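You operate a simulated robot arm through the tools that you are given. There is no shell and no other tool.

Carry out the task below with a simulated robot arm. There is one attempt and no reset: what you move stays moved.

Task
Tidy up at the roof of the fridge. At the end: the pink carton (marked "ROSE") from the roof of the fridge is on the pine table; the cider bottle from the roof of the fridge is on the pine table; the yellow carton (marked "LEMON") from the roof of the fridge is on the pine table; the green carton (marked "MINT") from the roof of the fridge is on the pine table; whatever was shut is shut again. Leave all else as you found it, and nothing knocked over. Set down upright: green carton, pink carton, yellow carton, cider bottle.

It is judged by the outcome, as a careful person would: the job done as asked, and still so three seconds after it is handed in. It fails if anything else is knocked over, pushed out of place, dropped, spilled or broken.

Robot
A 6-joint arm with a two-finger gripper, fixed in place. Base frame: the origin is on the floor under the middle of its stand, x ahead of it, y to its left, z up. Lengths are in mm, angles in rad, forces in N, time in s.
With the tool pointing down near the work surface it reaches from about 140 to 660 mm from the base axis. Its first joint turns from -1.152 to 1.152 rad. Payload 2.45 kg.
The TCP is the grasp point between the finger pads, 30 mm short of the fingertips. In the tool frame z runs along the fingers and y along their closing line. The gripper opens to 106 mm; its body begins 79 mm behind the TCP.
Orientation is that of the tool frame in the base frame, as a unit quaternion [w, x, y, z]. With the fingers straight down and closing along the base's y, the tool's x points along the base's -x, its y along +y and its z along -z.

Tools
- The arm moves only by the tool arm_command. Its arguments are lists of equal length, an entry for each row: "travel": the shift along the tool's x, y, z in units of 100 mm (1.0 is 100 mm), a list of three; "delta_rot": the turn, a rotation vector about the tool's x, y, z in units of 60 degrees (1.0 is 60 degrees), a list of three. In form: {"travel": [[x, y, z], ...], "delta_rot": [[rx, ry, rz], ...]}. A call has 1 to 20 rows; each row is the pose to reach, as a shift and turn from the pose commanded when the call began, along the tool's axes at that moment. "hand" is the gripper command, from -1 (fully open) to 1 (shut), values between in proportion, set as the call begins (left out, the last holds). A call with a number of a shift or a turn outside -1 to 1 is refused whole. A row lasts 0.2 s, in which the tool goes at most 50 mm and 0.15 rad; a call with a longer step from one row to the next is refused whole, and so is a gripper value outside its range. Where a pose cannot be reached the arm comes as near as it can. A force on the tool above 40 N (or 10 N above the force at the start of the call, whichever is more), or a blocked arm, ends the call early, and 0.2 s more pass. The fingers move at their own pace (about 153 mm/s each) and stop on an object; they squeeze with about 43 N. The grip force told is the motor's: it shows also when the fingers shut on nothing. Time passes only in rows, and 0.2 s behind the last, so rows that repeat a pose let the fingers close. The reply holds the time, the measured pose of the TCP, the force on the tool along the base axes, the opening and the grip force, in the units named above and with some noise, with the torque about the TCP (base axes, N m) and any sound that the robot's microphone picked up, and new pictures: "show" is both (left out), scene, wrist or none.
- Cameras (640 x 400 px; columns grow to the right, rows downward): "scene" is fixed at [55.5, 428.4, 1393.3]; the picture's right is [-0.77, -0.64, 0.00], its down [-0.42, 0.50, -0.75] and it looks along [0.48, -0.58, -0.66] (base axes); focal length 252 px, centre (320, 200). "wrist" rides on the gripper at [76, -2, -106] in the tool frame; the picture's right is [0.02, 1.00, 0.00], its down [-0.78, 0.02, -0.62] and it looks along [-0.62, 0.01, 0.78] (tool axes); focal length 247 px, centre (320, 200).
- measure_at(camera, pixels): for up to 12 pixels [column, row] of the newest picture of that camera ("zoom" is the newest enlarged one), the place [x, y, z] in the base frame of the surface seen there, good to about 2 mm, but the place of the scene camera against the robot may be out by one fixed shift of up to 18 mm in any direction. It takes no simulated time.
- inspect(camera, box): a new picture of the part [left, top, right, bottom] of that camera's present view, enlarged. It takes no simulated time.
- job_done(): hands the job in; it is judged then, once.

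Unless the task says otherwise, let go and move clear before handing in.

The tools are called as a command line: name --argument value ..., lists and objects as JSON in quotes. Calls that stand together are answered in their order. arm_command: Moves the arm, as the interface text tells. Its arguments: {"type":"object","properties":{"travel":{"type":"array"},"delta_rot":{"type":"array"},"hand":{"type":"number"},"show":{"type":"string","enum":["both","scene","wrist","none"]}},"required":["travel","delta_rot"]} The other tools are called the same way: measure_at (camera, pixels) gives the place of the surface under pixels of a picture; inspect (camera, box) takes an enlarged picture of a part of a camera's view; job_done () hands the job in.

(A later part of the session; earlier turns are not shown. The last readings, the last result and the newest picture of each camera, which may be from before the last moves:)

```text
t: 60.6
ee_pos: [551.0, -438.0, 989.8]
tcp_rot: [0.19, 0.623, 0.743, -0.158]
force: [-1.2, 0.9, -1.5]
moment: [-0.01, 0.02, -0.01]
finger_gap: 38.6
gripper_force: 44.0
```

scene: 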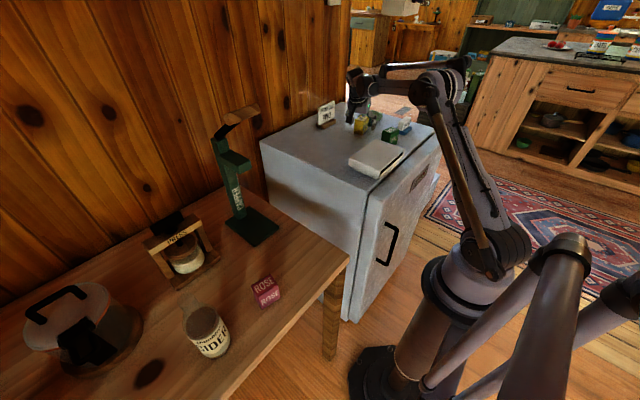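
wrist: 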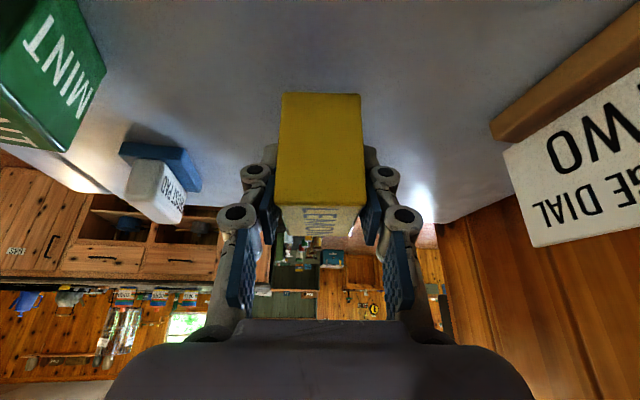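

LEMON is held. Lift 60 mm more and carry back to about (350,−80,1050).

arm_command --travel '[[-0.1, 0, -0.19], [-0.2, 0, -0.37], [-0.287, 0, -0.527]]' --delta_rot '[[0, 0, 0], [0, 0, 0], [0, 0, 0]]' --show "none"

arm_command --travel '[[0.285, -0.112, -0.156], [0.569, -0.225, -0.312], [0.854, -0.337, -0.4675]]' --delta_rot '[[0, 0, 0], [0, 0, 0], [0, 0, 0]]' --show "none"

arm_command --travel '[[0.285, -0.112, -0.156], [0.569, -0.225, -0.312], [0.854, -0.337, -0.4675]]' --delta_rot '[[0, 0, 0], [0, 0, 0], [0, 0, 0]]' --show "both"

```text
t: 61.4
ee_pos: [551.1, -440.7, 1050.7]
tcp_rot: [0.189, 0.623, 0.742, -0.159]
force: [0.3, -0.3, -0.5]
moment: [0.03, 0.01, 0.02]
finger_gap: 38.9
gripper_force: 43.0
```

```text
t: 62.2
ee_pos: [498.9, -349.9, 1049.5]
tcp_rot: [0.19, 0.622, 0.743, -0.158]
force: [-1.0, 0.9, -0.2]
moment: [-0.04, 0.01, 0.0]
finger_gap: 38.8
gripper_force: 42.8
```

```text
t: 63.0
ee_pos: [448.8, -259.8, 1046.7]
tcp_rot: [0.19, 0.622, 0.742, -0.16]
force: [0.0, -0.9, -0.7]
moment: [-0.02, 0.01, 0.02]
finger_gap: 38.7
gripper_force: 42.7
```

scene: 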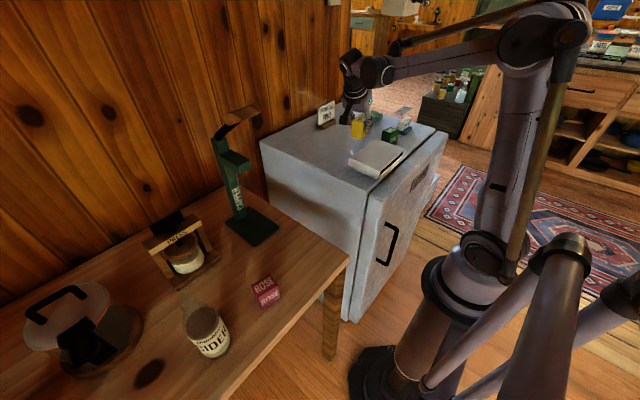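
wrist: 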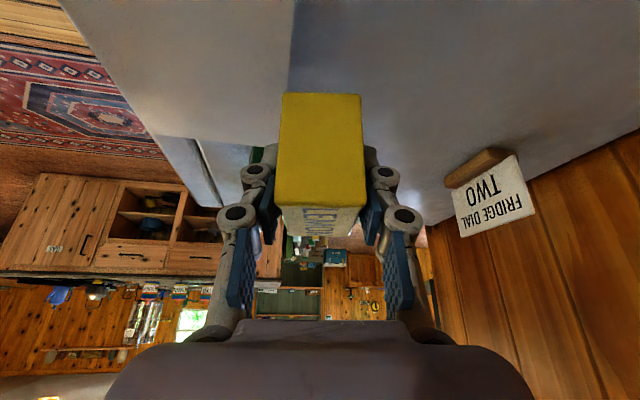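

All steady; continue two more steps to (350,−80), then rotate back +67° about the vertical in mid-air.

arm_command --travel '[[0.285, -0.112, -0.156], [0.569, -0.225, -0.312], [0.854, -0.337, -0.4675]]' --delta_rot '[[0, 0, 0], [0, 0, 0], [0, 0, 0]]' --show "none"

arm_command --travel '[[0.285, -0.112, -0.156], [0.569, -0.225, -0.312], [0.854, -0.337, -0.4675]]' --delta_rot '[[0, 0, 0], [0, 0, 0], [0, 0, 0]]' --show "none"

arm_command --travel '[[0, 0, 0], [0, 0, 0], [0, 0, 0], [0, 0, 0], [0, 0, 0], [0, 0, 0], [0, 0, 0], [0, 0, 0]]' --delta_rot '[[-0.067, 0, -0.1225], [-0.134, 0, -0.245], [-0.2, 0, -0.3675], [-0.2675, 0, -0.49], [-0.334, 0, -0.6125], [-0.401, 0, -0.735], [-0.468, 0, -0.8575], [-0.535, 0, -0.98]]' --show "both"

```text
t: 63.8
ee_pos: [399.7, -170.6, 1051.4]
tcp_rot: [0.19, 0.622, 0.743, -0.159]
force: [0.4, -0.5, -0.3]
moment: [-0.03, 0.01, 0.0]
finger_gap: 38.6
gripper_force: 43.3
```

```text
t: 64.6
ee_pos: [348.6, -78.3, 1052.0]
tcp_rot: [0.19, 0.623, 0.742, -0.16]
force: [-0.3, 0.5, 0.2]
moment: [0.0, -0.01, 0.0]
finger_gap: 38.5
gripper_force: 42.6
```

```text
t: 66.4
ee_pos: [350.4, -78.8, 1051.8]
tcp_rot: [0.247, 0.11, 0.962, -0.029]
force: [0.4, 0.1, -0.3]
moment: [0.0, 0.01, -0.01]
finger_gap: 38.7
gripper_force: 43.0
```

scene: 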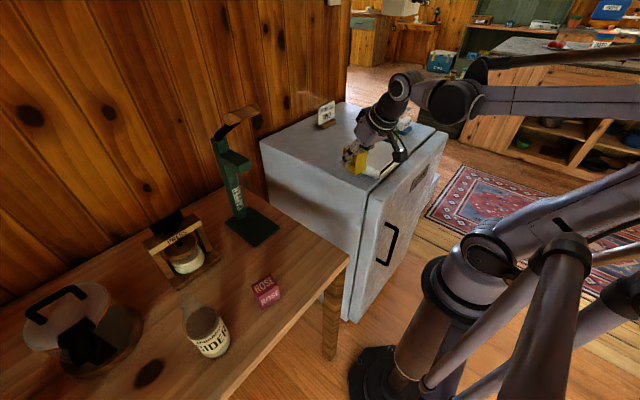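
wrist: 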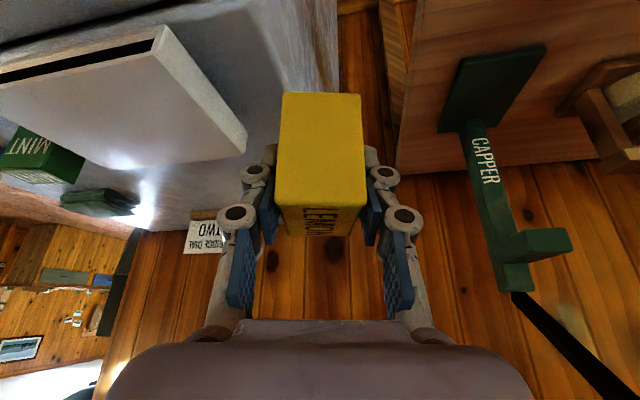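

Back in the ROSE-style orientation. Moving +y 234 mm to y≈155, then lowering.

arm_command --travel '[[0.077, 0.38, -0.042], [0.154, 0.76, -0.084]]' --delta_rot '[[0, 0, 0], [0, 0, 0]]' --show "none"

arm_command --travel '[[0.077, 0.38, -0.042], [0.154, 0.76, -0.084]]' --delta_rot '[[0, 0, 0], [0, 0, 0]]' --show "none"

arm_command --travel '[[0.077, 0.38, -0.042], [0.154, 0.76, -0.084]]' --delta_rot '[[0, 0, 0], [0, 0, 0]]' --show "none"

arm_command --travel '[[0.168, 0, 0.307], [0.335, 0, 0.615], [0.503, 0, 0.922]]' --delta_rot '[[0, 0, 0], [0, 0, 0], [0, 0, 0]]' --show "both"

```text
t: 67.0
ee_pos: [349.8, -0.3, 1052.4]
tcp_rot: [0.246, 0.11, 0.963, -0.029]
force: [0.4, -0.4, -1.2]
moment: [0.0, 0.0, 0.03]
finger_gap: 38.6
gripper_force: 43.2
```

```text
t: 67.6
ee_pos: [349.9, 75.7, 1052.7]
tcp_rot: [0.247, 0.11, 0.962, -0.029]
force: [0.7, 0.9, -0.8]
moment: [-0.02, 0.01, 0.0]
finger_gap: 38.6
gripper_force: 43.4
```

```text
t: 68.2
ee_pos: [349.5, 154.1, 1052.4]
tcp_rot: [0.246, 0.109, 0.963, -0.027]
force: [0.5, -0.2, 0.6]
moment: [0.0, 0.0, -0.01]
finger_gap: 38.8
gripper_force: 43.1
```

```text
t: 69.0
ee_pos: [349.8, 154.2, 945.1]
tcp_rot: [0.246, 0.109, 0.963, -0.028]
force: [-0.6, -0.1, -1.0]
moment: [0.03, 0.01, 0.01]
finger_gap: 38.8
gripper_force: 42.6
```

scene: 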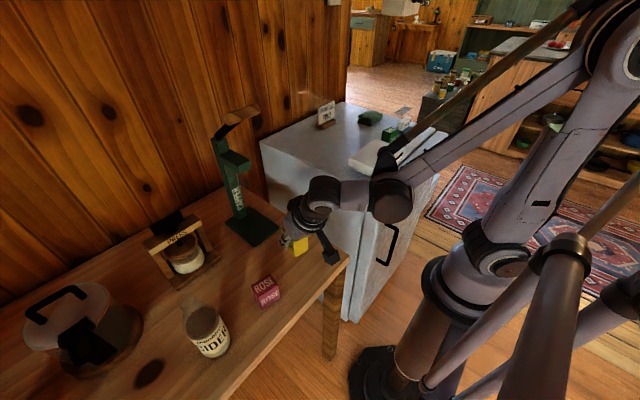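
wrist: 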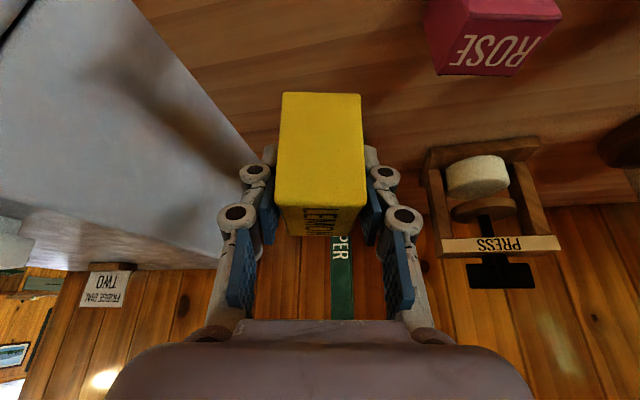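

LEMON over (350,154). Lower 95 mm, then small steps.

arm_command --travel '[[0.168, 0, 0.307], [0.335, 0, 0.615], [0.42, 0, 0.77], [0.455, 0, 0.834]]' --delta_rot '[[0, 0, 0], [0, 0, 0], [0, 0, 0], [0, 0, 0]]' --show "none"

arm_command --travel '[[0.014, 0, 0.026], [0.029, 0, 0.053], [0.034, 0, 0.061], [0.034, 0, 0.061]]' --delta_rot '[[0, 0, 0], [0, 0, 0], [0, 0, 0], [0, 0, 0]]' --show "wrist"

```text
t: 70.0
ee_pos: [349.6, 154.0, 850.6]
tcp_rot: [0.246, 0.11, 0.963, -0.028]
force: [-0.6, -0.1, -0.5]
moment: [0.0, 0.02, 0.01]
finger_gap: 38.8
gripper_force: 42.9
```

```text
t: 71.0
ee_pos: [349.7, 153.7, 843.6]
tcp_rot: [0.247, 0.11, 0.962, -0.028]
force: [0.3, 0.0, -0.5]
moment: [0.01, 0.01, -0.01]
finger_gap: 38.8
gripper_force: 43.1
```

wrist: 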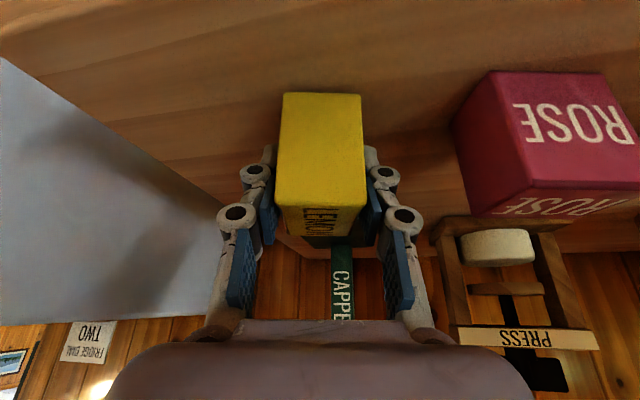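

About 4 mm left; lowering in fine steps.

arm_command --travel '[[0.007, 0, 0.013], [0.014, 0, 0.026], [0.014, 0, 0.026]]' --delta_rot '[[0, 0, 0], [0, 0, 0], [0, 0, 0]]' --show "none"

```text
t: 71.8
ee_pos: [349.7, 154.6, 842.2]
tcp_rot: [0.245, 0.109, 0.963, -0.028]
force: [-0.5, -0.3, -1.3]
moment: [0.01, 0.01, 0.01]
finger_gap: 38.9
gripper_force: 42.7
```

arm_command --travel '[[0.005, 0, 0.009], [0.01, 0, 0.018], [0.01, 0, 0.018]]' --delta_rot '[[0, 0, 0], [0, 0, 0], [0, 0, 0]]' --show "none"

```text
t: 72.6
ee_pos: [350.4, 156.7, 840.4]
tcp_rot: [0.245, 0.11, 0.963, -0.028]
force: [-1.1, -0.7, -0.5]
moment: [0.0, -0.01, 0.04]
finger_gap: 39.0
gripper_force: 42.6
out of reach, approached as far as the arm can: row 2
```

No contact yet, and the arm reports a reach limit here at row 2. I'll try one more 1 mm step to see whether it still descends.

arm_command --travel '[[0.005, 0, 0.009], [0.005, 0, 0.009]]' --delta_rot '[[0, 0, 0], [0, 0, 0]]' --show "none"

```text
t: 73.2
ee_pos: [349.0, 156.4, 841.1]
tcp_rot: [0.246, 0.11, 0.963, -0.028]
force: [-0.1, -0.2, 0.1]
moment: [-0.01, 0.01, 0.02]
finger_gap: 38.7
gripper_force: 42.5
out of reach, approached as far as the arm can: row 1, 2
```

The arm can't go lower here when folded this close. I'll raise 5 mm and move 50 mm outward to x≈400, which is still clear table (capper base starts at ~491).

arm_command --travel '[[-0.024, 0, -0.044], [-0.238, 0.056, 0.073], [-0.452, 0.1125, 0.189], [-0.452, 0.1125, 0.189]]' --delta_rot '[[0, 0, 0], [0, 0, 0], [0, 0, 0], [0, 0, 0]]' --show "both"

```text
t: 74.2
ee_pos: [399.9, 155.2, 844.9]
tcp_rot: [0.247, 0.109, 0.962, -0.028]
force: [-0.8, -0.2, -0.7]
moment: [0.03, -0.02, -0.01]
finger_gap: 38.7
gripper_force: 43.1
```

scene: 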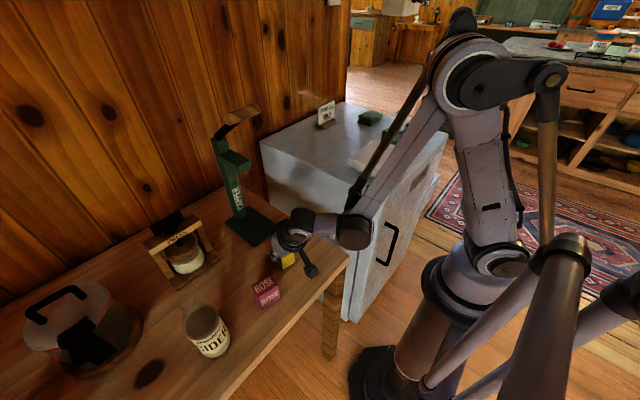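
wrist: 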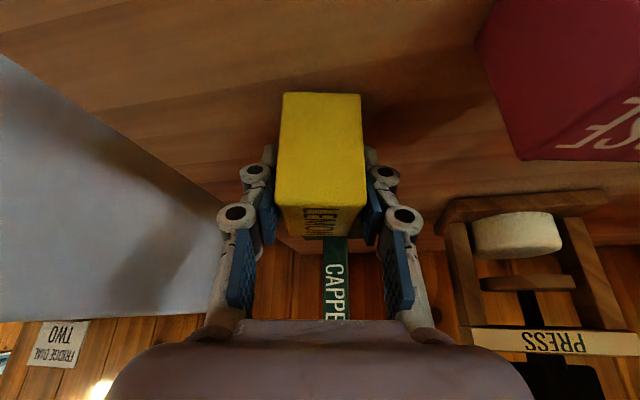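

Now at (400,155,845), carton steady. Lowering 4 mm then in 1 mm steps.

arm_command --travel '[[0.01, 0, 0.018], [0.019, 0, 0.035], [0.019, 0, 0.035]]' --delta_rot '[[0, 0, 0], [0, 0, 0], [0, 0, 0]]' --show "none"

arm_command --travel '[[0.005, 0, 0.009], [0.005, 0, 0.009]]' --delta_rot '[[0, 0, 0], [0, 0, 0]]' --show "none"

```text
t: 75.0
ee_pos: [400.1, 156.3, 842.0]
tcp_rot: [0.246, 0.11, 0.963, -0.028]
force: [0.3, -0.3, -0.2]
moment: [0.0, -0.01, -0.02]
finger_gap: 38.7
gripper_force: 42.8
```

```text
t: 75.6
ee_pos: [400.6, 157.6, 841.2]
tcp_rot: [0.246, 0.11, 0.963, -0.028]
force: [0.0, 0.7, -0.8]
moment: [-0.02, 0.03, -0.01]
finger_gap: 38.6
gripper_force: 42.6
```

arm_command --travel '[[0.005, 0, 0.009], [0.005, 0, 0.009]]' --delta_rot '[[0, 0, 0], [0, 0, 0]]' --show "none"

```text
t: 76.2
ee_pos: [401.4, 156.6, 840.0]
tcp_rot: [0.245, 0.11, 0.963, -0.027]
force: [-0.2, -0.2, -0.6]
moment: [0.01, 0.03, 0.02]
finger_gap: 38.7
gripper_force: 43.4
```

arm_command --travel '[[0.005, 0, 0.009], [0.005, 0, 0.009]]' --delta_rot '[[0, 0, 0], [0, 0, 0]]' --show "none"

```text
t: 76.8
ee_pos: [400.6, 156.1, 840.1]
tcp_rot: [0.247, 0.109, 0.962, -0.027]
force: [-0.8, -0.5, 8.6]
moment: [-0.04, -0.06, 0.05]
finger_gap: 38.6
gripper_force: 43.0
```

Contact at +8.6 N. Opening modestly (to ~65 mm) to release LEMON.

arm_command --travel '[[0, 0, 0], [0, 0, 0], [0, 0, 0]]' --delta_rot '[[0, 0, 0], [0, 0, 0], [0, 0, 0]]' --hand -0.23 --show "both"

```text
t: 77.6
ee_pos: [401.4, 155.7, 840.1]
tcp_rot: [0.247, 0.111, 0.962, -0.029]
force: [0.0, -0.7, 0.4]
moment: [0.0, 0.02, 0.0]
finger_gap: 65.3
gripper_force: 0.2
```

scene: 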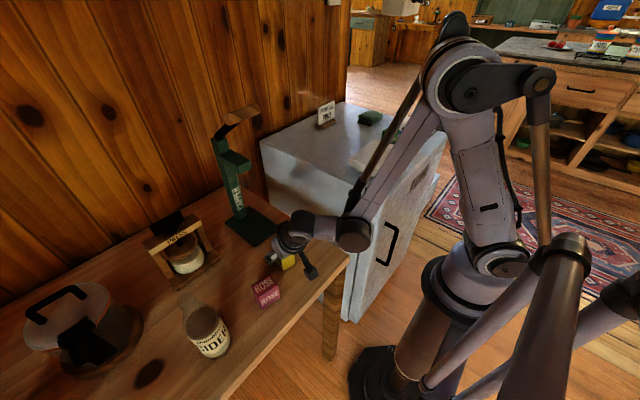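
wrist: 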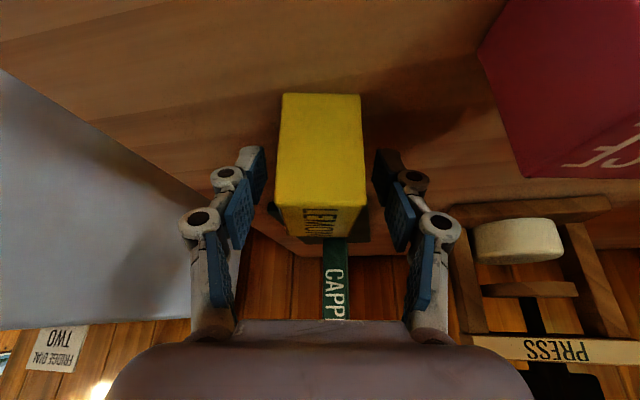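

LEMON is released and upright. Retreat along the tool axis, then up 100 mm.

arm_command --travel '[[0, 0, -0.2], [0, 0, -0.5], [0, 0, -0.8], [0, 0, -1.0]]' --delta_rot '[[0, 0, 0], [0, 0, 0], [0, 0, 0], [0, 0, 0]]' --show "both"

arm_command --travel '[[-0.19, 0, -0.35], [-0.38, 0, -0.7], [-0.479, 0, -0.878]]' --delta_rot '[[0, 0, 0], [0, 0, 0], [0, 0, 0]]' --show "both"

```text
t: 78.6
ee_pos: [354.6, 165.9, 927.3]
tcp_rot: [0.246, 0.11, 0.963, -0.028]
force: [0.4, 0.3, -0.2]
moment: [0.01, -0.04, 0.01]
finger_gap: 65.0
gripper_force: 0.0
```

scene: 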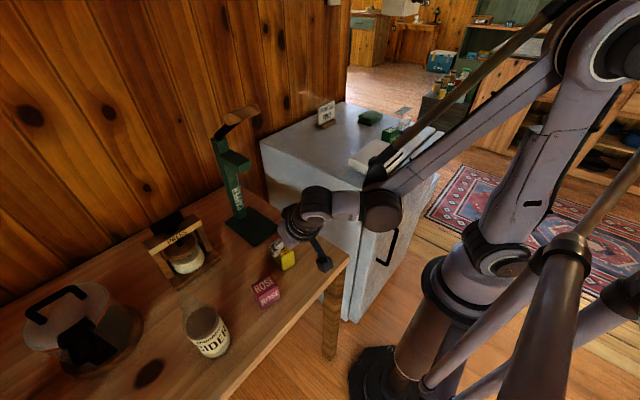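
wrist: 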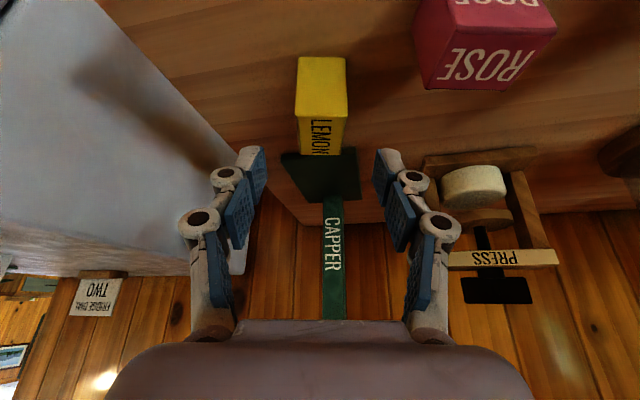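

```text
t: 79.4
ee_pos: [354.6, 164.5, 1029.6]
tcp_rot: [0.246, 0.109, 0.963, -0.027]
force: [1.0, -0.1, -0.2]
moment: [0.01, 0.04, 0.03]
finger_gap: 65.2
gripper_force: 0.1
```

scene: 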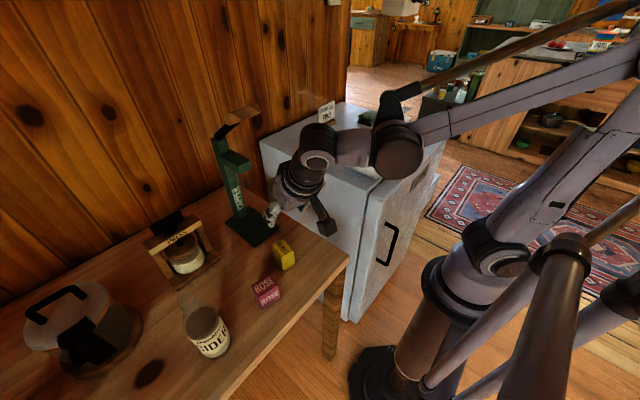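
wrist: 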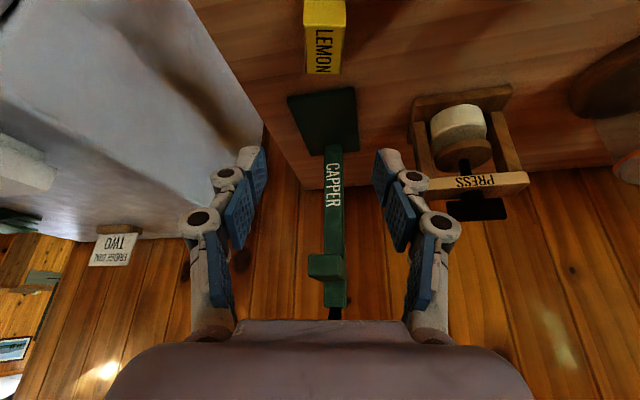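

LEMON stands upright. Moving back toward the fridge, rising a bit, then levelling the tool and yawing −90° for MINT.

arm_command --travel '[[-0.117, -0.397, -0.022], [-0.234, -0.795, -0.044]]' --delta_rot '[[0, 0, 0], [0, 0, 0]]' --show "none"

arm_command --travel '[[-0.117, -0.397, -0.022], [-0.234, -0.795, -0.044]]' --delta_rot '[[0, 0, 0], [0, 0, 0]]' --show "none"

arm_command --travel '[[-0.117, -0.397, -0.022], [-0.234, -0.795, -0.044]]' --delta_rot '[[0, 0, 0], [0, 0, 0]]' --show "none"

arm_command --travel '[[0, 0, 0], [0, 0, 0], [0, 0, 0], [0, 0, 0]]' --delta_rot '[[0, 0.12, 0], [0, 0.24, 0], [0, 0.36, 0], [0, 0.4775, 0]]' --show "none"

arm_command --travel '[[0, 0, 0], [0, 0, 0], [0, 0, 0], [0, 0, 0], [0, 0, 0], [0, 0, 0]]' --delta_rot '[[0, 0, 0.125], [0, 0, 0.25], [0, 0, 0.375], [0, 0, 0.5], [0, 0, 0.625], [0, 0, 0.75]]' --show "none"

arm_command --travel '[[0, 0, 0], [0, 0, 0], [0, 0, 0], [0, 0, 0], [0, 0, 0], [0, 0, 0]]' --delta_rot '[[0, 0, 0.125], [0, 0, 0.25], [0, 0, 0.375], [0, 0, 0.5], [0, 0, 0.625], [0, 0, 0.75]]' --show "both"

```text
t: 80.0
ee_pos: [356.3, 82.3, 1044.6]
tcp_rot: [0.246, 0.11, 0.963, -0.028]
force: [-0.5, 0.9, -0.1]
moment: [0.03, 0.0, -0.01]
finger_gap: 65.5
gripper_force: 0.1
```

```text
t: 80.6
ee_pos: [354.4, -0.0, 1057.3]
tcp_rot: [0.246, 0.108, 0.963, -0.028]
force: [0.5, 0.7, -0.2]
moment: [0.01, 0.02, -0.02]
finger_gap: 65.4
gripper_force: 0.1
```

```text
t: 81.2
ee_pos: [355.2, -78.8, 1074.2]
tcp_rot: [0.246, 0.108, 0.963, -0.028]
force: [0.0, -0.4, 0.1]
moment: [0.05, 0.0, -0.02]
finger_gap: 65.0
gripper_force: 0.1
```

```text
t: 82.2
ee_pos: [354.1, -78.1, 1072.8]
tcp_rot: [0.0, 0.113, 0.994, 0.0]
force: [-0.2, -1.2, 0.4]
moment: [-0.04, 0.02, 0.01]
finger_gap: 65.1
gripper_force: 0.0
```

```text
t: 83.6
ee_pos: [353.7, -79.0, 1072.0]
tcp_rot: [-0.001, 0.485, 0.874, 0.0]
force: [0.2, 0.2, -0.1]
moment: [0.01, 0.02, -0.01]
finger_gap: 65.2
gripper_force: 0.0
```

```text
t: 85.0
ee_pos: [353.4, -78.1, 1072.2]
tcp_rot: [0.0, 0.783, 0.622, 0.0]
force: [-0.1, -0.7, -0.5]
moment: [-0.02, -0.01, -0.03]
finger_gap: 65.5
gripper_force: 0.0
```

scene: 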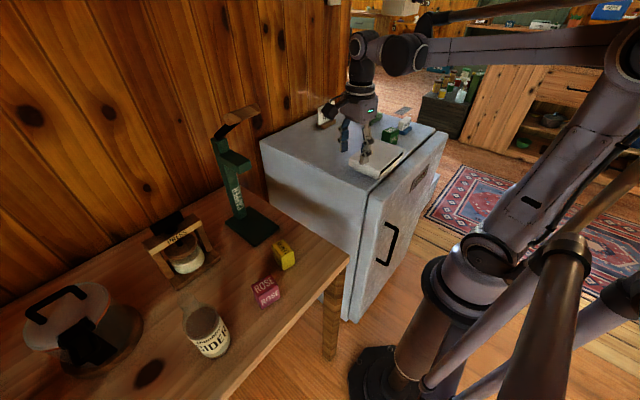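
wrist: 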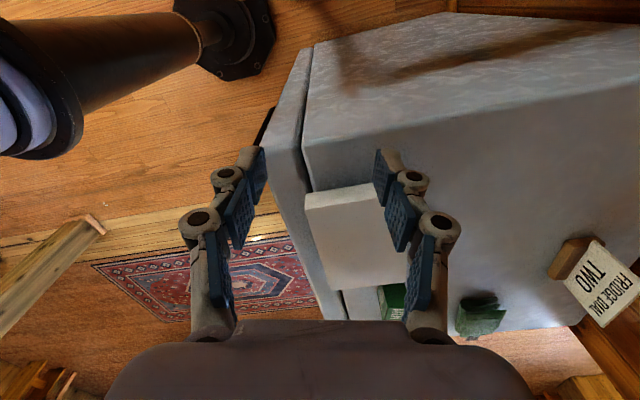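

Orientation is right (tool y ≈ (0.974,−0.226), straight down). Moving across toward MINT.

arm_command --travel '[[-0.395, 0.163, 0], [-0.79, 0.327, 0]]' --delta_rot '[[0, 0, 0], [0, 0, 0]]' --hand -0.5 --show "none"

arm_command --travel '[[-0.395, 0.163, 0], [-0.79, 0.327, 0]]' --delta_rot '[[0, 0, 0], [0, 0, 0]]' --show "none"

arm_command --travel '[[-0.395, 0.163, 0], [-0.79, 0.327, 0]]' --delta_rot '[[0, 0, 0], [0, 0, 0]]' --show "both"

```text
t: 85.6
ee_pos: [366.0, -166.2, 1071.8]
tcp_rot: [0.0, 0.782, 0.623, 0.0]
force: [-0.6, -0.8, -0.1]
moment: [-0.02, 0.0, 0.0]
finger_gap: 79.6
gripper_force: 0.1
```

```text
t: 86.2
ee_pos: [382.5, -250.5, 1071.4]
tcp_rot: [0.0, 0.782, 0.624, 0.0]
force: [0.2, 0.0, -0.2]
moment: [0.04, 0.02, -0.02]
finger_gap: 79.5
gripper_force: 0.1
```

```text
t: 86.8
ee_pos: [398.2, -332.6, 1072.2]
tcp_rot: [-0.001, 0.783, 0.623, 0.0]
force: [0.0, -0.3, -0.5]
moment: [0.01, -0.01, 0.02]
finger_gap: 79.7
gripper_force: 0.1
```

scene: 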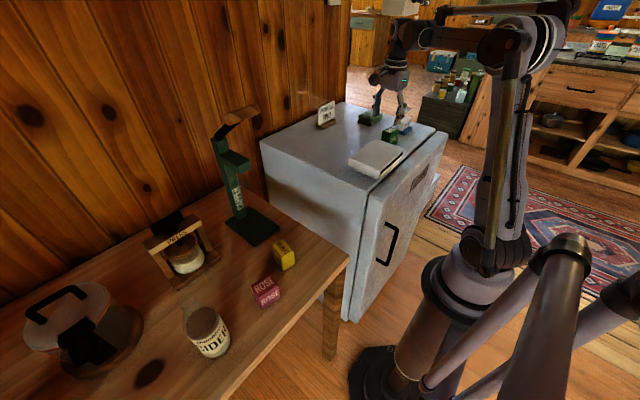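
wrist: 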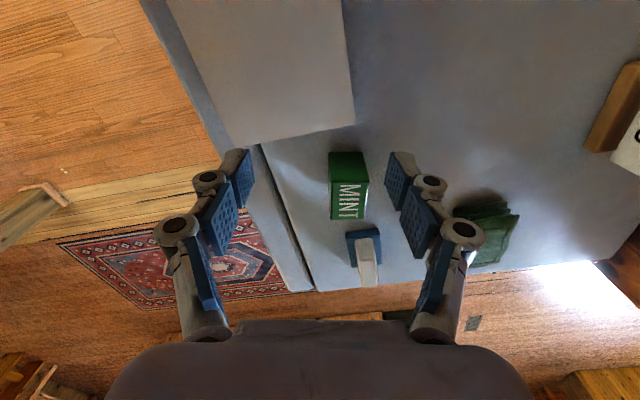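

MINT is at (348,185) and looks aligned with the tool. Zoom and measure its corners.

inspect --camera "wrist" --box '[290, 130, 410, 290]'

measure_at --camera "wrist" --pixels '[[332, 157], [362, 157], [332, 178], [367, 178], [333, 186], [367, 186], [333, 216], [362, 216], [348, 200], [348, 165], [350, 240], [330, 230]]'

```text
2.50 times, centred on (350, 210) of wrist
```

zoom: 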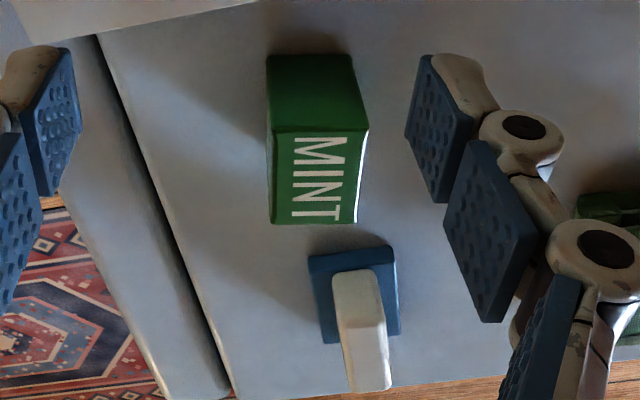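

```text
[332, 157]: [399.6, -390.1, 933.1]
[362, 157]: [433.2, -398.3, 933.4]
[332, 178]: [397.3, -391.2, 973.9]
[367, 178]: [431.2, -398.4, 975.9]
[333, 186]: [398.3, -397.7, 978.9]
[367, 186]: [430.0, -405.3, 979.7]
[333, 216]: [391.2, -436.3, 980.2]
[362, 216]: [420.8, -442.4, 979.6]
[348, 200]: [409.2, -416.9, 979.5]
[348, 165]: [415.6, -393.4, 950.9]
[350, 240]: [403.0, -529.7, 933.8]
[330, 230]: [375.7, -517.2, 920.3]
```

MINT centre ≈(409.5,−420), 35 mm along the closing line, aligned. Moving over it and down to TCP z≈1012.

arm_command --travel '[[-0.4, 0.15, 0], [-0.826, 0.308, 0], [-0.826, 0.308, 0.3], [-0.826, 0.308, 0.6]]' --delta_rot '[[0, 0, 0], [0, 0, 0], [0, 0, 0], [0, 0, 0]]' --show "both"

```text
t: 87.8
ee_pos: [409.0, -419.7, 1012.7]
tcp_rot: [0.0, 0.783, 0.622, 0.0]
force: [-0.2, 0.5, -0.3]
moment: [-0.01, -0.02, -0.01]
finger_gap: 79.0
gripper_force: 0.1
```

scene: 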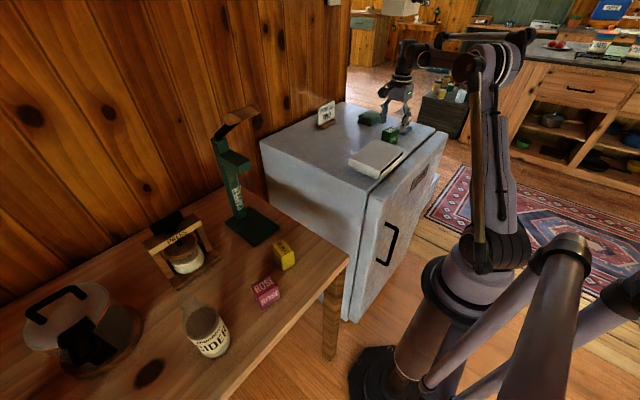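
wrist: 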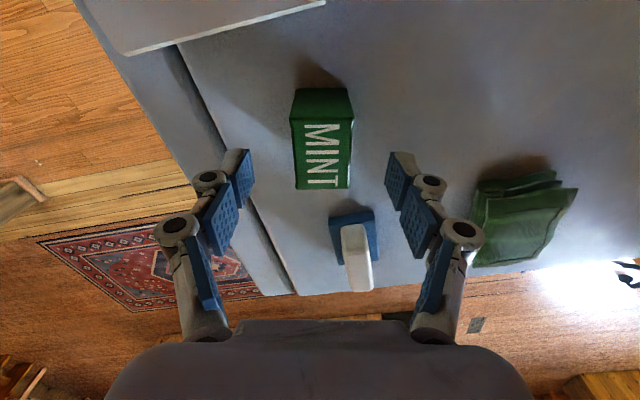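

MINT is centred between the fingers. Descending 54 mm to TCP z≈958.

arm_command --travel '[[0, 0, 0.25], [0, 0, 0.42], [0, 0, 0.52], [0, 0, 0.54], [0, 0, 0.54]]' --delta_rot '[[0, 0, 0], [0, 0, 0], [0, 0, 0], [0, 0, 0], [0, 0, 0]]' --show "both"

```text
t: 89.0
ee_pos: [408.5, -419.7, 958.0]
tcp_rot: [0.0, 0.783, 0.622, 0.0]
force: [0.4, -0.6, -0.5]
moment: [0.03, 0.0, 0.01]
finger_gap: 79.5
gripper_force: 0.1
```

scene: 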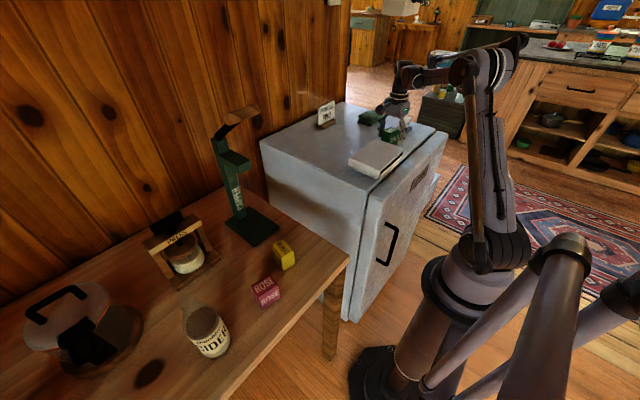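
wrist: 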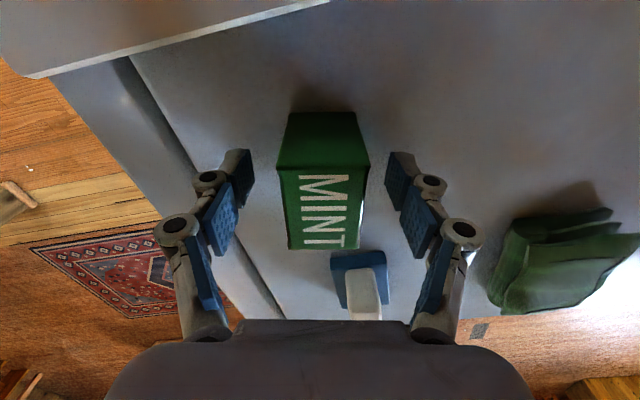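

MINT is between the pads. Closing, then a 30 mm test lift.

arm_command --travel '[[0, 0, 0], [0, 0, 0], [0, 0, 0], [0, 0, 0]]' --delta_rot '[[0, 0, 0], [0, 0, 0], [0, 0, 0], [0, 0, 0]]' --hand 1 --show "wrist"

arm_command --travel '[[0, 0, -0.05], [0, 0, -0.15], [0, 0, -0.3]]' --delta_rot '[[0, 0, 0], [0, 0, 0], [0, 0, 0]]' --show "both"

```text
t: 90.0
ee_pos: [409.4, -420.0, 958.7]
tcp_rot: [0.0, 0.782, 0.623, 0.0]
force: [1.7, 0.3, 2.4]
moment: [0.02, -0.01, 0.07]
finger_gap: 38.9
gripper_force: 43.0
```

wrist: 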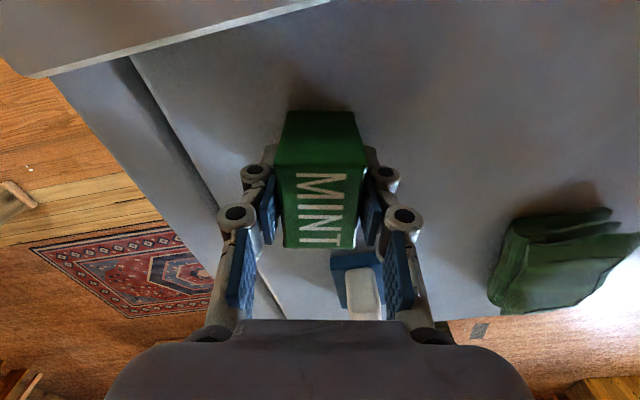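

```text
t: 90.8
ee_pos: [407.0, -419.3, 988.7]
tcp_rot: [-0.001, 0.782, 0.623, 0.001]
force: [-0.5, 0.1, -1.5]
moment: [-0.01, 0.02, 0.01]
finger_gap: 38.4
gripper_force: 43.2
```

scene: 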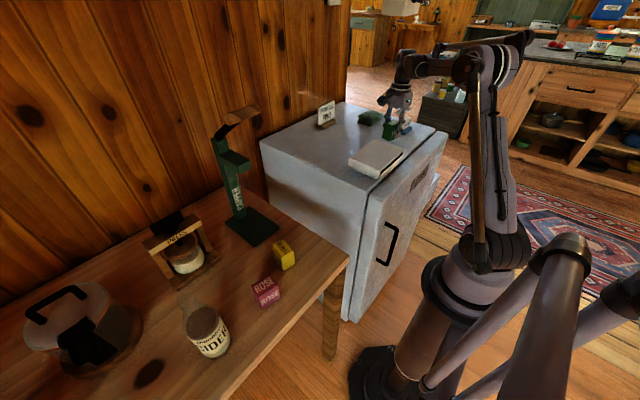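
wrist: 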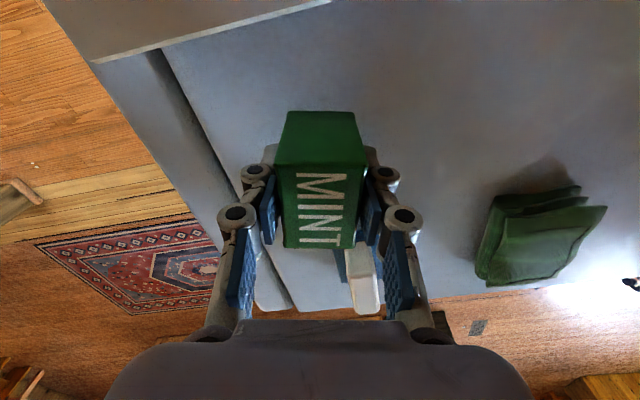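

MINT is held. Lift 75 mm more and carry back over the white box (bottom ≈1025 vs 970).

arm_command --travel '[[0, 0, -0.35], [0, 0, -0.75]]' --delta_rot '[[0, 0, 0], [0, 0, 0]]' --show "none"

arm_command --travel '[[0.266, -0.108, 0], [0.531, -0.216, 0], [0.797, -0.3235, 0]]' --delta_rot '[[0, 0, 0], [0, 0, 0], [0, 0, 0]]' --show "none"

arm_command --travel '[[0.266, -0.108, 0], [0.531, -0.216, 0], [0.797, -0.3235, 0]]' --delta_rot '[[0, 0, 0], [0, 0, 0], [0, 0, 0]]' --show "none"

arm_command --travel '[[0.266, -0.108, 0], [0.531, -0.216, 0], [0.797, -0.3235, 0]]' --delta_rot '[[0, 0, 0], [0, 0, 0], [0, 0, 0]]' --show "none"

arm_command --travel '[[0.266, -0.108, 0], [0.531, -0.216, 0], [0.797, -0.3235, 0]]' --delta_rot '[[0, 0, 0], [0, 0, 0], [0, 0, 0]]' --show "both"

```text
t: 91.4
ee_pos: [409.4, -418.3, 1063.5]
tcp_rot: [0.0, 0.783, 0.622, 0.0]
force: [0.5, 0.9, -1.1]
moment: [0.03, 0.03, 0.01]
finger_gap: 39.0
gripper_force: 43.0
```

```text
t: 92.2
ee_pos: [395.4, -333.4, 1062.7]
tcp_rot: [0.0, 0.783, 0.623, -0.001]
force: [-0.9, 0.2, -0.4]
moment: [-0.05, 0.0, -0.03]
finger_gap: 38.6
gripper_force: 43.3
```

```text
t: 93.0
ee_pos: [378.9, -248.2, 1062.6]
tcp_rot: [0.0, 0.782, 0.623, 0.0]
force: [-0.4, -0.1, -0.5]
moment: [-0.01, 0.0, 0.02]
finger_gap: 38.9
gripper_force: 43.2
```

```text
t: 93.8
ee_pos: [364.9, -165.8, 1065.2]
tcp_rot: [-0.001, 0.783, 0.623, 0.0]
force: [0.0, 0.2, 0.0]
moment: [0.0, -0.01, 0.01]
finger_gap: 39.0
gripper_force: 42.9
```

```text
t: 94.6
ee_pos: [352.0, -78.3, 1065.3]
tcp_rot: [0.0, 0.783, 0.622, 0.001]
force: [-0.6, 0.5, -0.8]
moment: [0.0, -0.03, 0.01]
finger_gap: 38.8
gripper_force: 43.0
```

scene: 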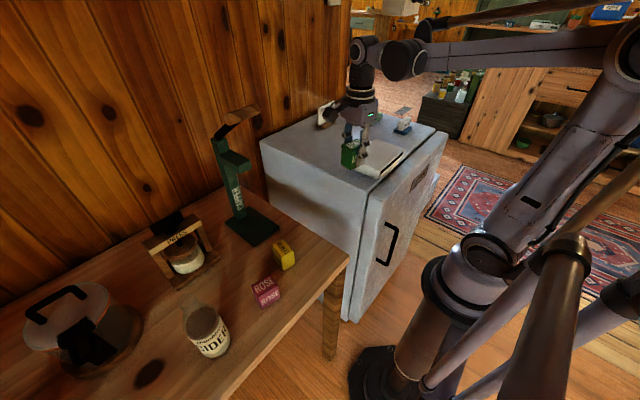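
wrist: 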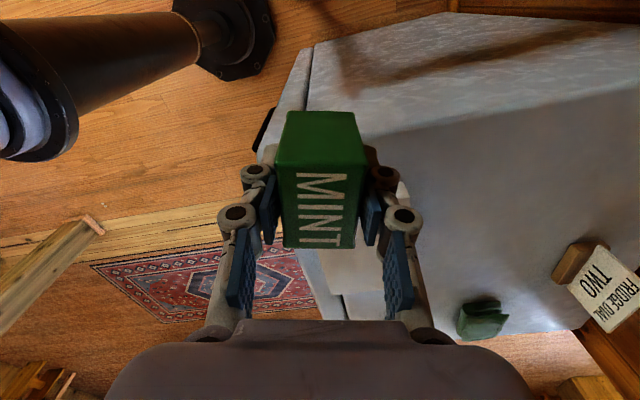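

MINT is over the gap. Let me measure LEMON's corners and the table's right edge in the scene view before choosing the exact spot.

measure_at --camera "scene" --pixels '[[277, 243], [285, 240], [294, 256], [283, 270], [320, 242], [335, 250], [344, 258], [300, 232], [310, 290], [320, 262], [275, 290], [265, 285]]'

inspect --camera "scene" --box '[230, 200, 370, 320]'

```text
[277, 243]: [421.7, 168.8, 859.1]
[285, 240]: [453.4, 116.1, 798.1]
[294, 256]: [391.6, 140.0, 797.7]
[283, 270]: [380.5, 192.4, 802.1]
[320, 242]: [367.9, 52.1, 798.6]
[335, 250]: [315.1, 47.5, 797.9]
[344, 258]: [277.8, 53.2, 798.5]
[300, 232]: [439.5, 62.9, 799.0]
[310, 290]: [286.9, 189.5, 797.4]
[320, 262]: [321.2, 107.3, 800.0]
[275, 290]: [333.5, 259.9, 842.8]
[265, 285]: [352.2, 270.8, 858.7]
```

```text
3.33 times, centred on (300, 260) of scene
```

zoom: 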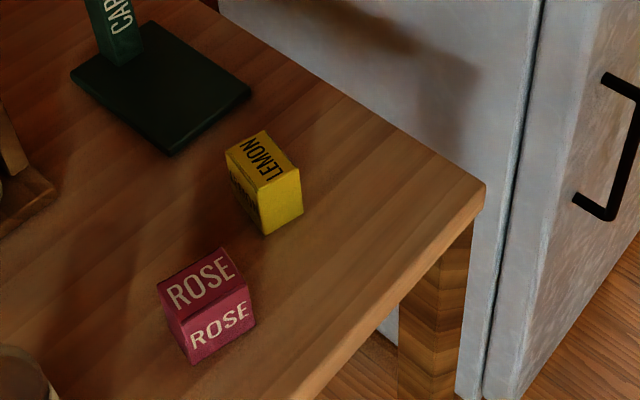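

Free spot chosen for MINT at about (335,90): ≥55 mm from the table edges and ~25 mm from LEMON. Moving there.

arm_command --travel '[[0.266, -0.091, 0], [0.533, -0.182, 0], [0.8, -0.273, 0]]' --delta_rot '[[0, 0, 0], [0, 0, 0], [0, 0, 0]]' --show "none"

arm_command --travel '[[0.266, -0.091, 0], [0.533, -0.182, 0], [0.8, -0.273, 0]]' --delta_rot '[[0, 0, 0], [0, 0, 0], [0, 0, 0]]' --show "none"

arm_command --travel '[[0, 0, 0.35], [0, 0, 0.7], [0, 0, 1.0]]' --delta_rot '[[0, 0, 0], [0, 0, 0], [0, 0, 0]]' --show "both"

```text
t: 95.4
ee_pos: [343.6, 7.2, 1062.2]
tcp_rot: [0.001, 0.783, 0.622, 0.0]
force: [0.0, 0.1, -0.6]
moment: [-0.04, 0.01, -0.02]
finger_gap: 38.6
gripper_force: 43.1
```

```text
t: 96.2
ee_pos: [336.6, 93.3, 1064.3]
tcp_rot: [0.0, 0.783, 0.621, -0.001]
force: [-1.1, -0.4, 0.3]
moment: [0.0, -0.03, -0.01]
finger_gap: 38.7
gripper_force: 43.3
```

```text
t: 97.0
ee_pos: [336.0, 89.7, 962.3]
tcp_rot: [0.001, 0.783, 0.622, 0.0]
force: [-0.2, 0.4, -1.3]
moment: [0.0, -0.01, -0.06]
finger_gap: 38.6
gripper_force: 42.9
```

scene: 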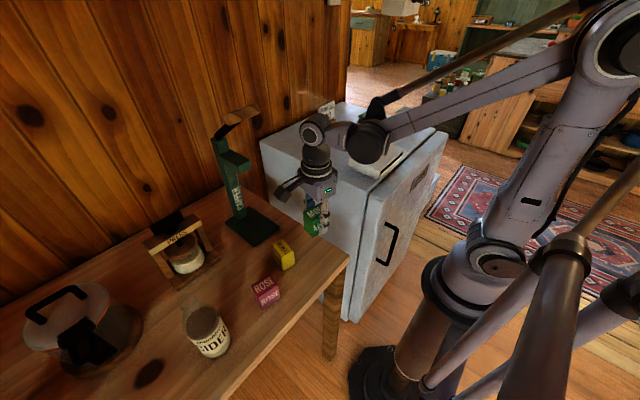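
wrist: 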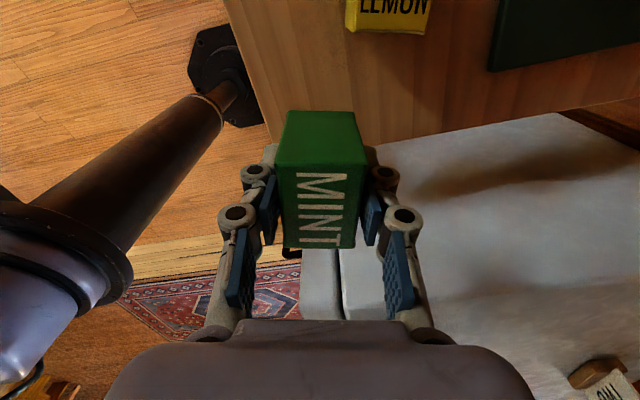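

On track above the free spot. Lower 100 mm, then 14 mm, then fine steps.

arm_command --travel '[[0, 0, 0.35], [0, 0, 0.7], [0, 0, 1.0]]' --delta_rot '[[0, 0, 0], [0, 0, 0], [0, 0, 0]]' --show "none"

arm_command --travel '[[0, 0, 0.07], [0, 0, 0.14], [0, 0, 0.18], [0, 0, 0.19]]' --delta_rot '[[0, 0, 0], [0, 0, 0], [0, 0, 0], [0, 0, 0]]' --show "both"

```text
t: 97.8
ee_pos: [334.1, 88.5, 864.0]
tcp_rot: [0.0, 0.783, 0.622, 0.0]
force: [0.1, 0.1, 0.5]
moment: [0.0, 0.0, 0.0]
finger_gap: 38.7
gripper_force: 42.7
```

```text
t: 98.8
ee_pos: [335.0, 90.0, 844.2]
tcp_rot: [0.0, 0.783, 0.622, 0.0]
force: [0.1, -0.6, -0.5]
moment: [0.02, 0.0, 0.01]
finger_gap: 38.7
gripper_force: 43.0
```

scene: 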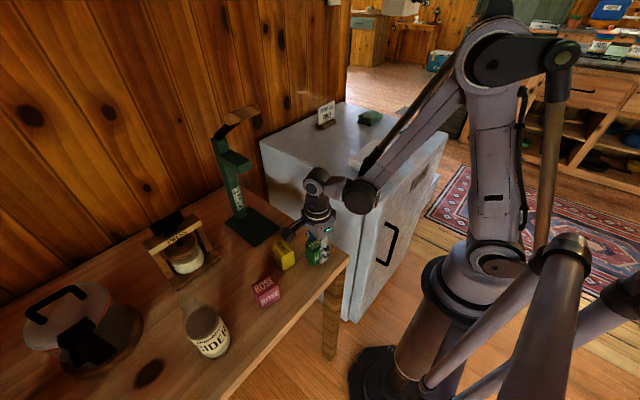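
wrist: 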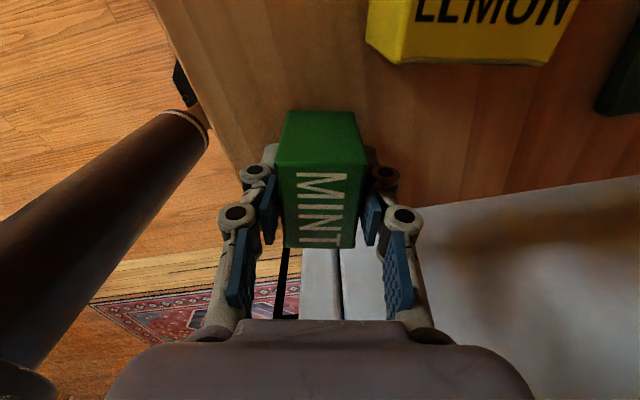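

About 5 mm above the table. I'll double check the table's right edge from the wrist camera before setting MINT down.

measure_at --camera "wrist" --pixels '[[460, 195], [520, 185], [600, 178], [440, 190], [230, 120], [240, 140], [215, 100], [390, 55], [540, 60], [300, 100]]'

```text
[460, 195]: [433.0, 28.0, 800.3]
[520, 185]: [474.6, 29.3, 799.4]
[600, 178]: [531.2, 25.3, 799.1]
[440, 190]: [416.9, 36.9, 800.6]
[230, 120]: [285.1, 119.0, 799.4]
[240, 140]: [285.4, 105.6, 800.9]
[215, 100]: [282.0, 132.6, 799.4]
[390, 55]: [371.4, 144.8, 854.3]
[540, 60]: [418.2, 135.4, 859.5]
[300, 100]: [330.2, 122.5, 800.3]
```

The table edge is at y≈25 and front at x≈275, so MINT is well inside. Lowering finely.

arm_command --travel '[[0, 0, 0.02], [0, 0, 0.04], [0, 0, 0.04]]' --delta_rot '[[0, 0, 0], [0, 0, 0], [0, 0, 0]]' --show "none"

arm_command --travel '[[0, 0, 0.01], [0, 0, 0.01]]' --delta_rot '[[0, 0, 0], [0, 0, 0]]' --show "none"

```text
t: 99.6
ee_pos: [334.3, 88.8, 840.1]
tcp_rot: [0.0, 0.783, 0.622, 0.001]
force: [0.0, 0.1, -1.0]
moment: [-0.01, 0.0, 0.03]
finger_gap: 38.5
gripper_force: 42.1
```

```text
t: 100.2
ee_pos: [334.9, 88.3, 838.7]
tcp_rot: [0.0, 0.783, 0.622, 0.0]
force: [-0.1, 0.0, 0.0]
moment: [-0.01, 0.04, 0.01]
finger_gap: 38.6
gripper_force: 42.9
```

arm_command --travel '[[0, 0, 0.01], [0, 0, 0.01]]' --delta_rot '[[0, 0, 0], [0, 0, 0]]' --show "none"

```text
t: 100.8
ee_pos: [336.0, 88.6, 839.0]
tcp_rot: [0.0, 0.783, 0.622, 0.0]
force: [-0.3, 0.3, 4.7]
moment: [-0.04, 0.04, 0.01]
finger_gap: 38.7
gripper_force: 43.1
```

Contact (+4.7 N). Opening to ~70 mm to release MINT.

arm_command --travel '[[0, 0, 0], [0, 0, 0], [0, 0, 0]]' --delta_rot '[[0, 0, 0], [0, 0, 0], [0, 0, 0]]' --hand -0.32 --show "both"

```text
t: 101.6
ee_pos: [335.9, 88.4, 837.6]
tcp_rot: [0.0, 0.782, 0.623, 0.001]
force: [-0.1, 1.2, 0.5]
moment: [-0.01, -0.04, -0.03]
finger_gap: 70.2
gripper_force: 0.0
```

scene: 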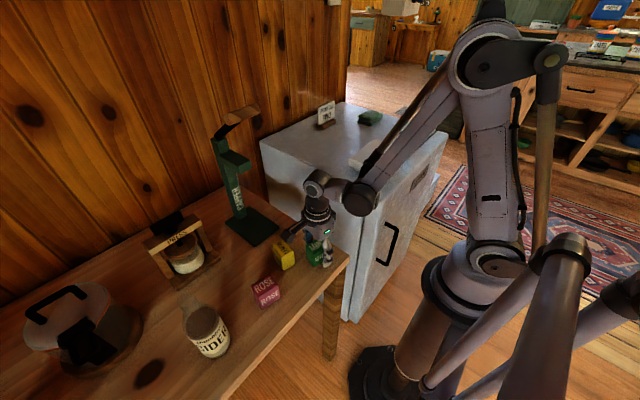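
wrist: 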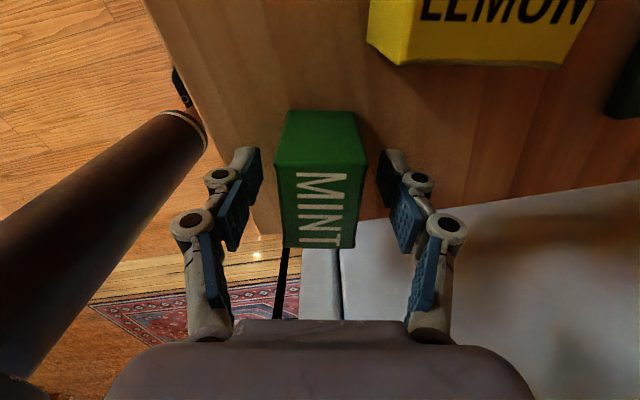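

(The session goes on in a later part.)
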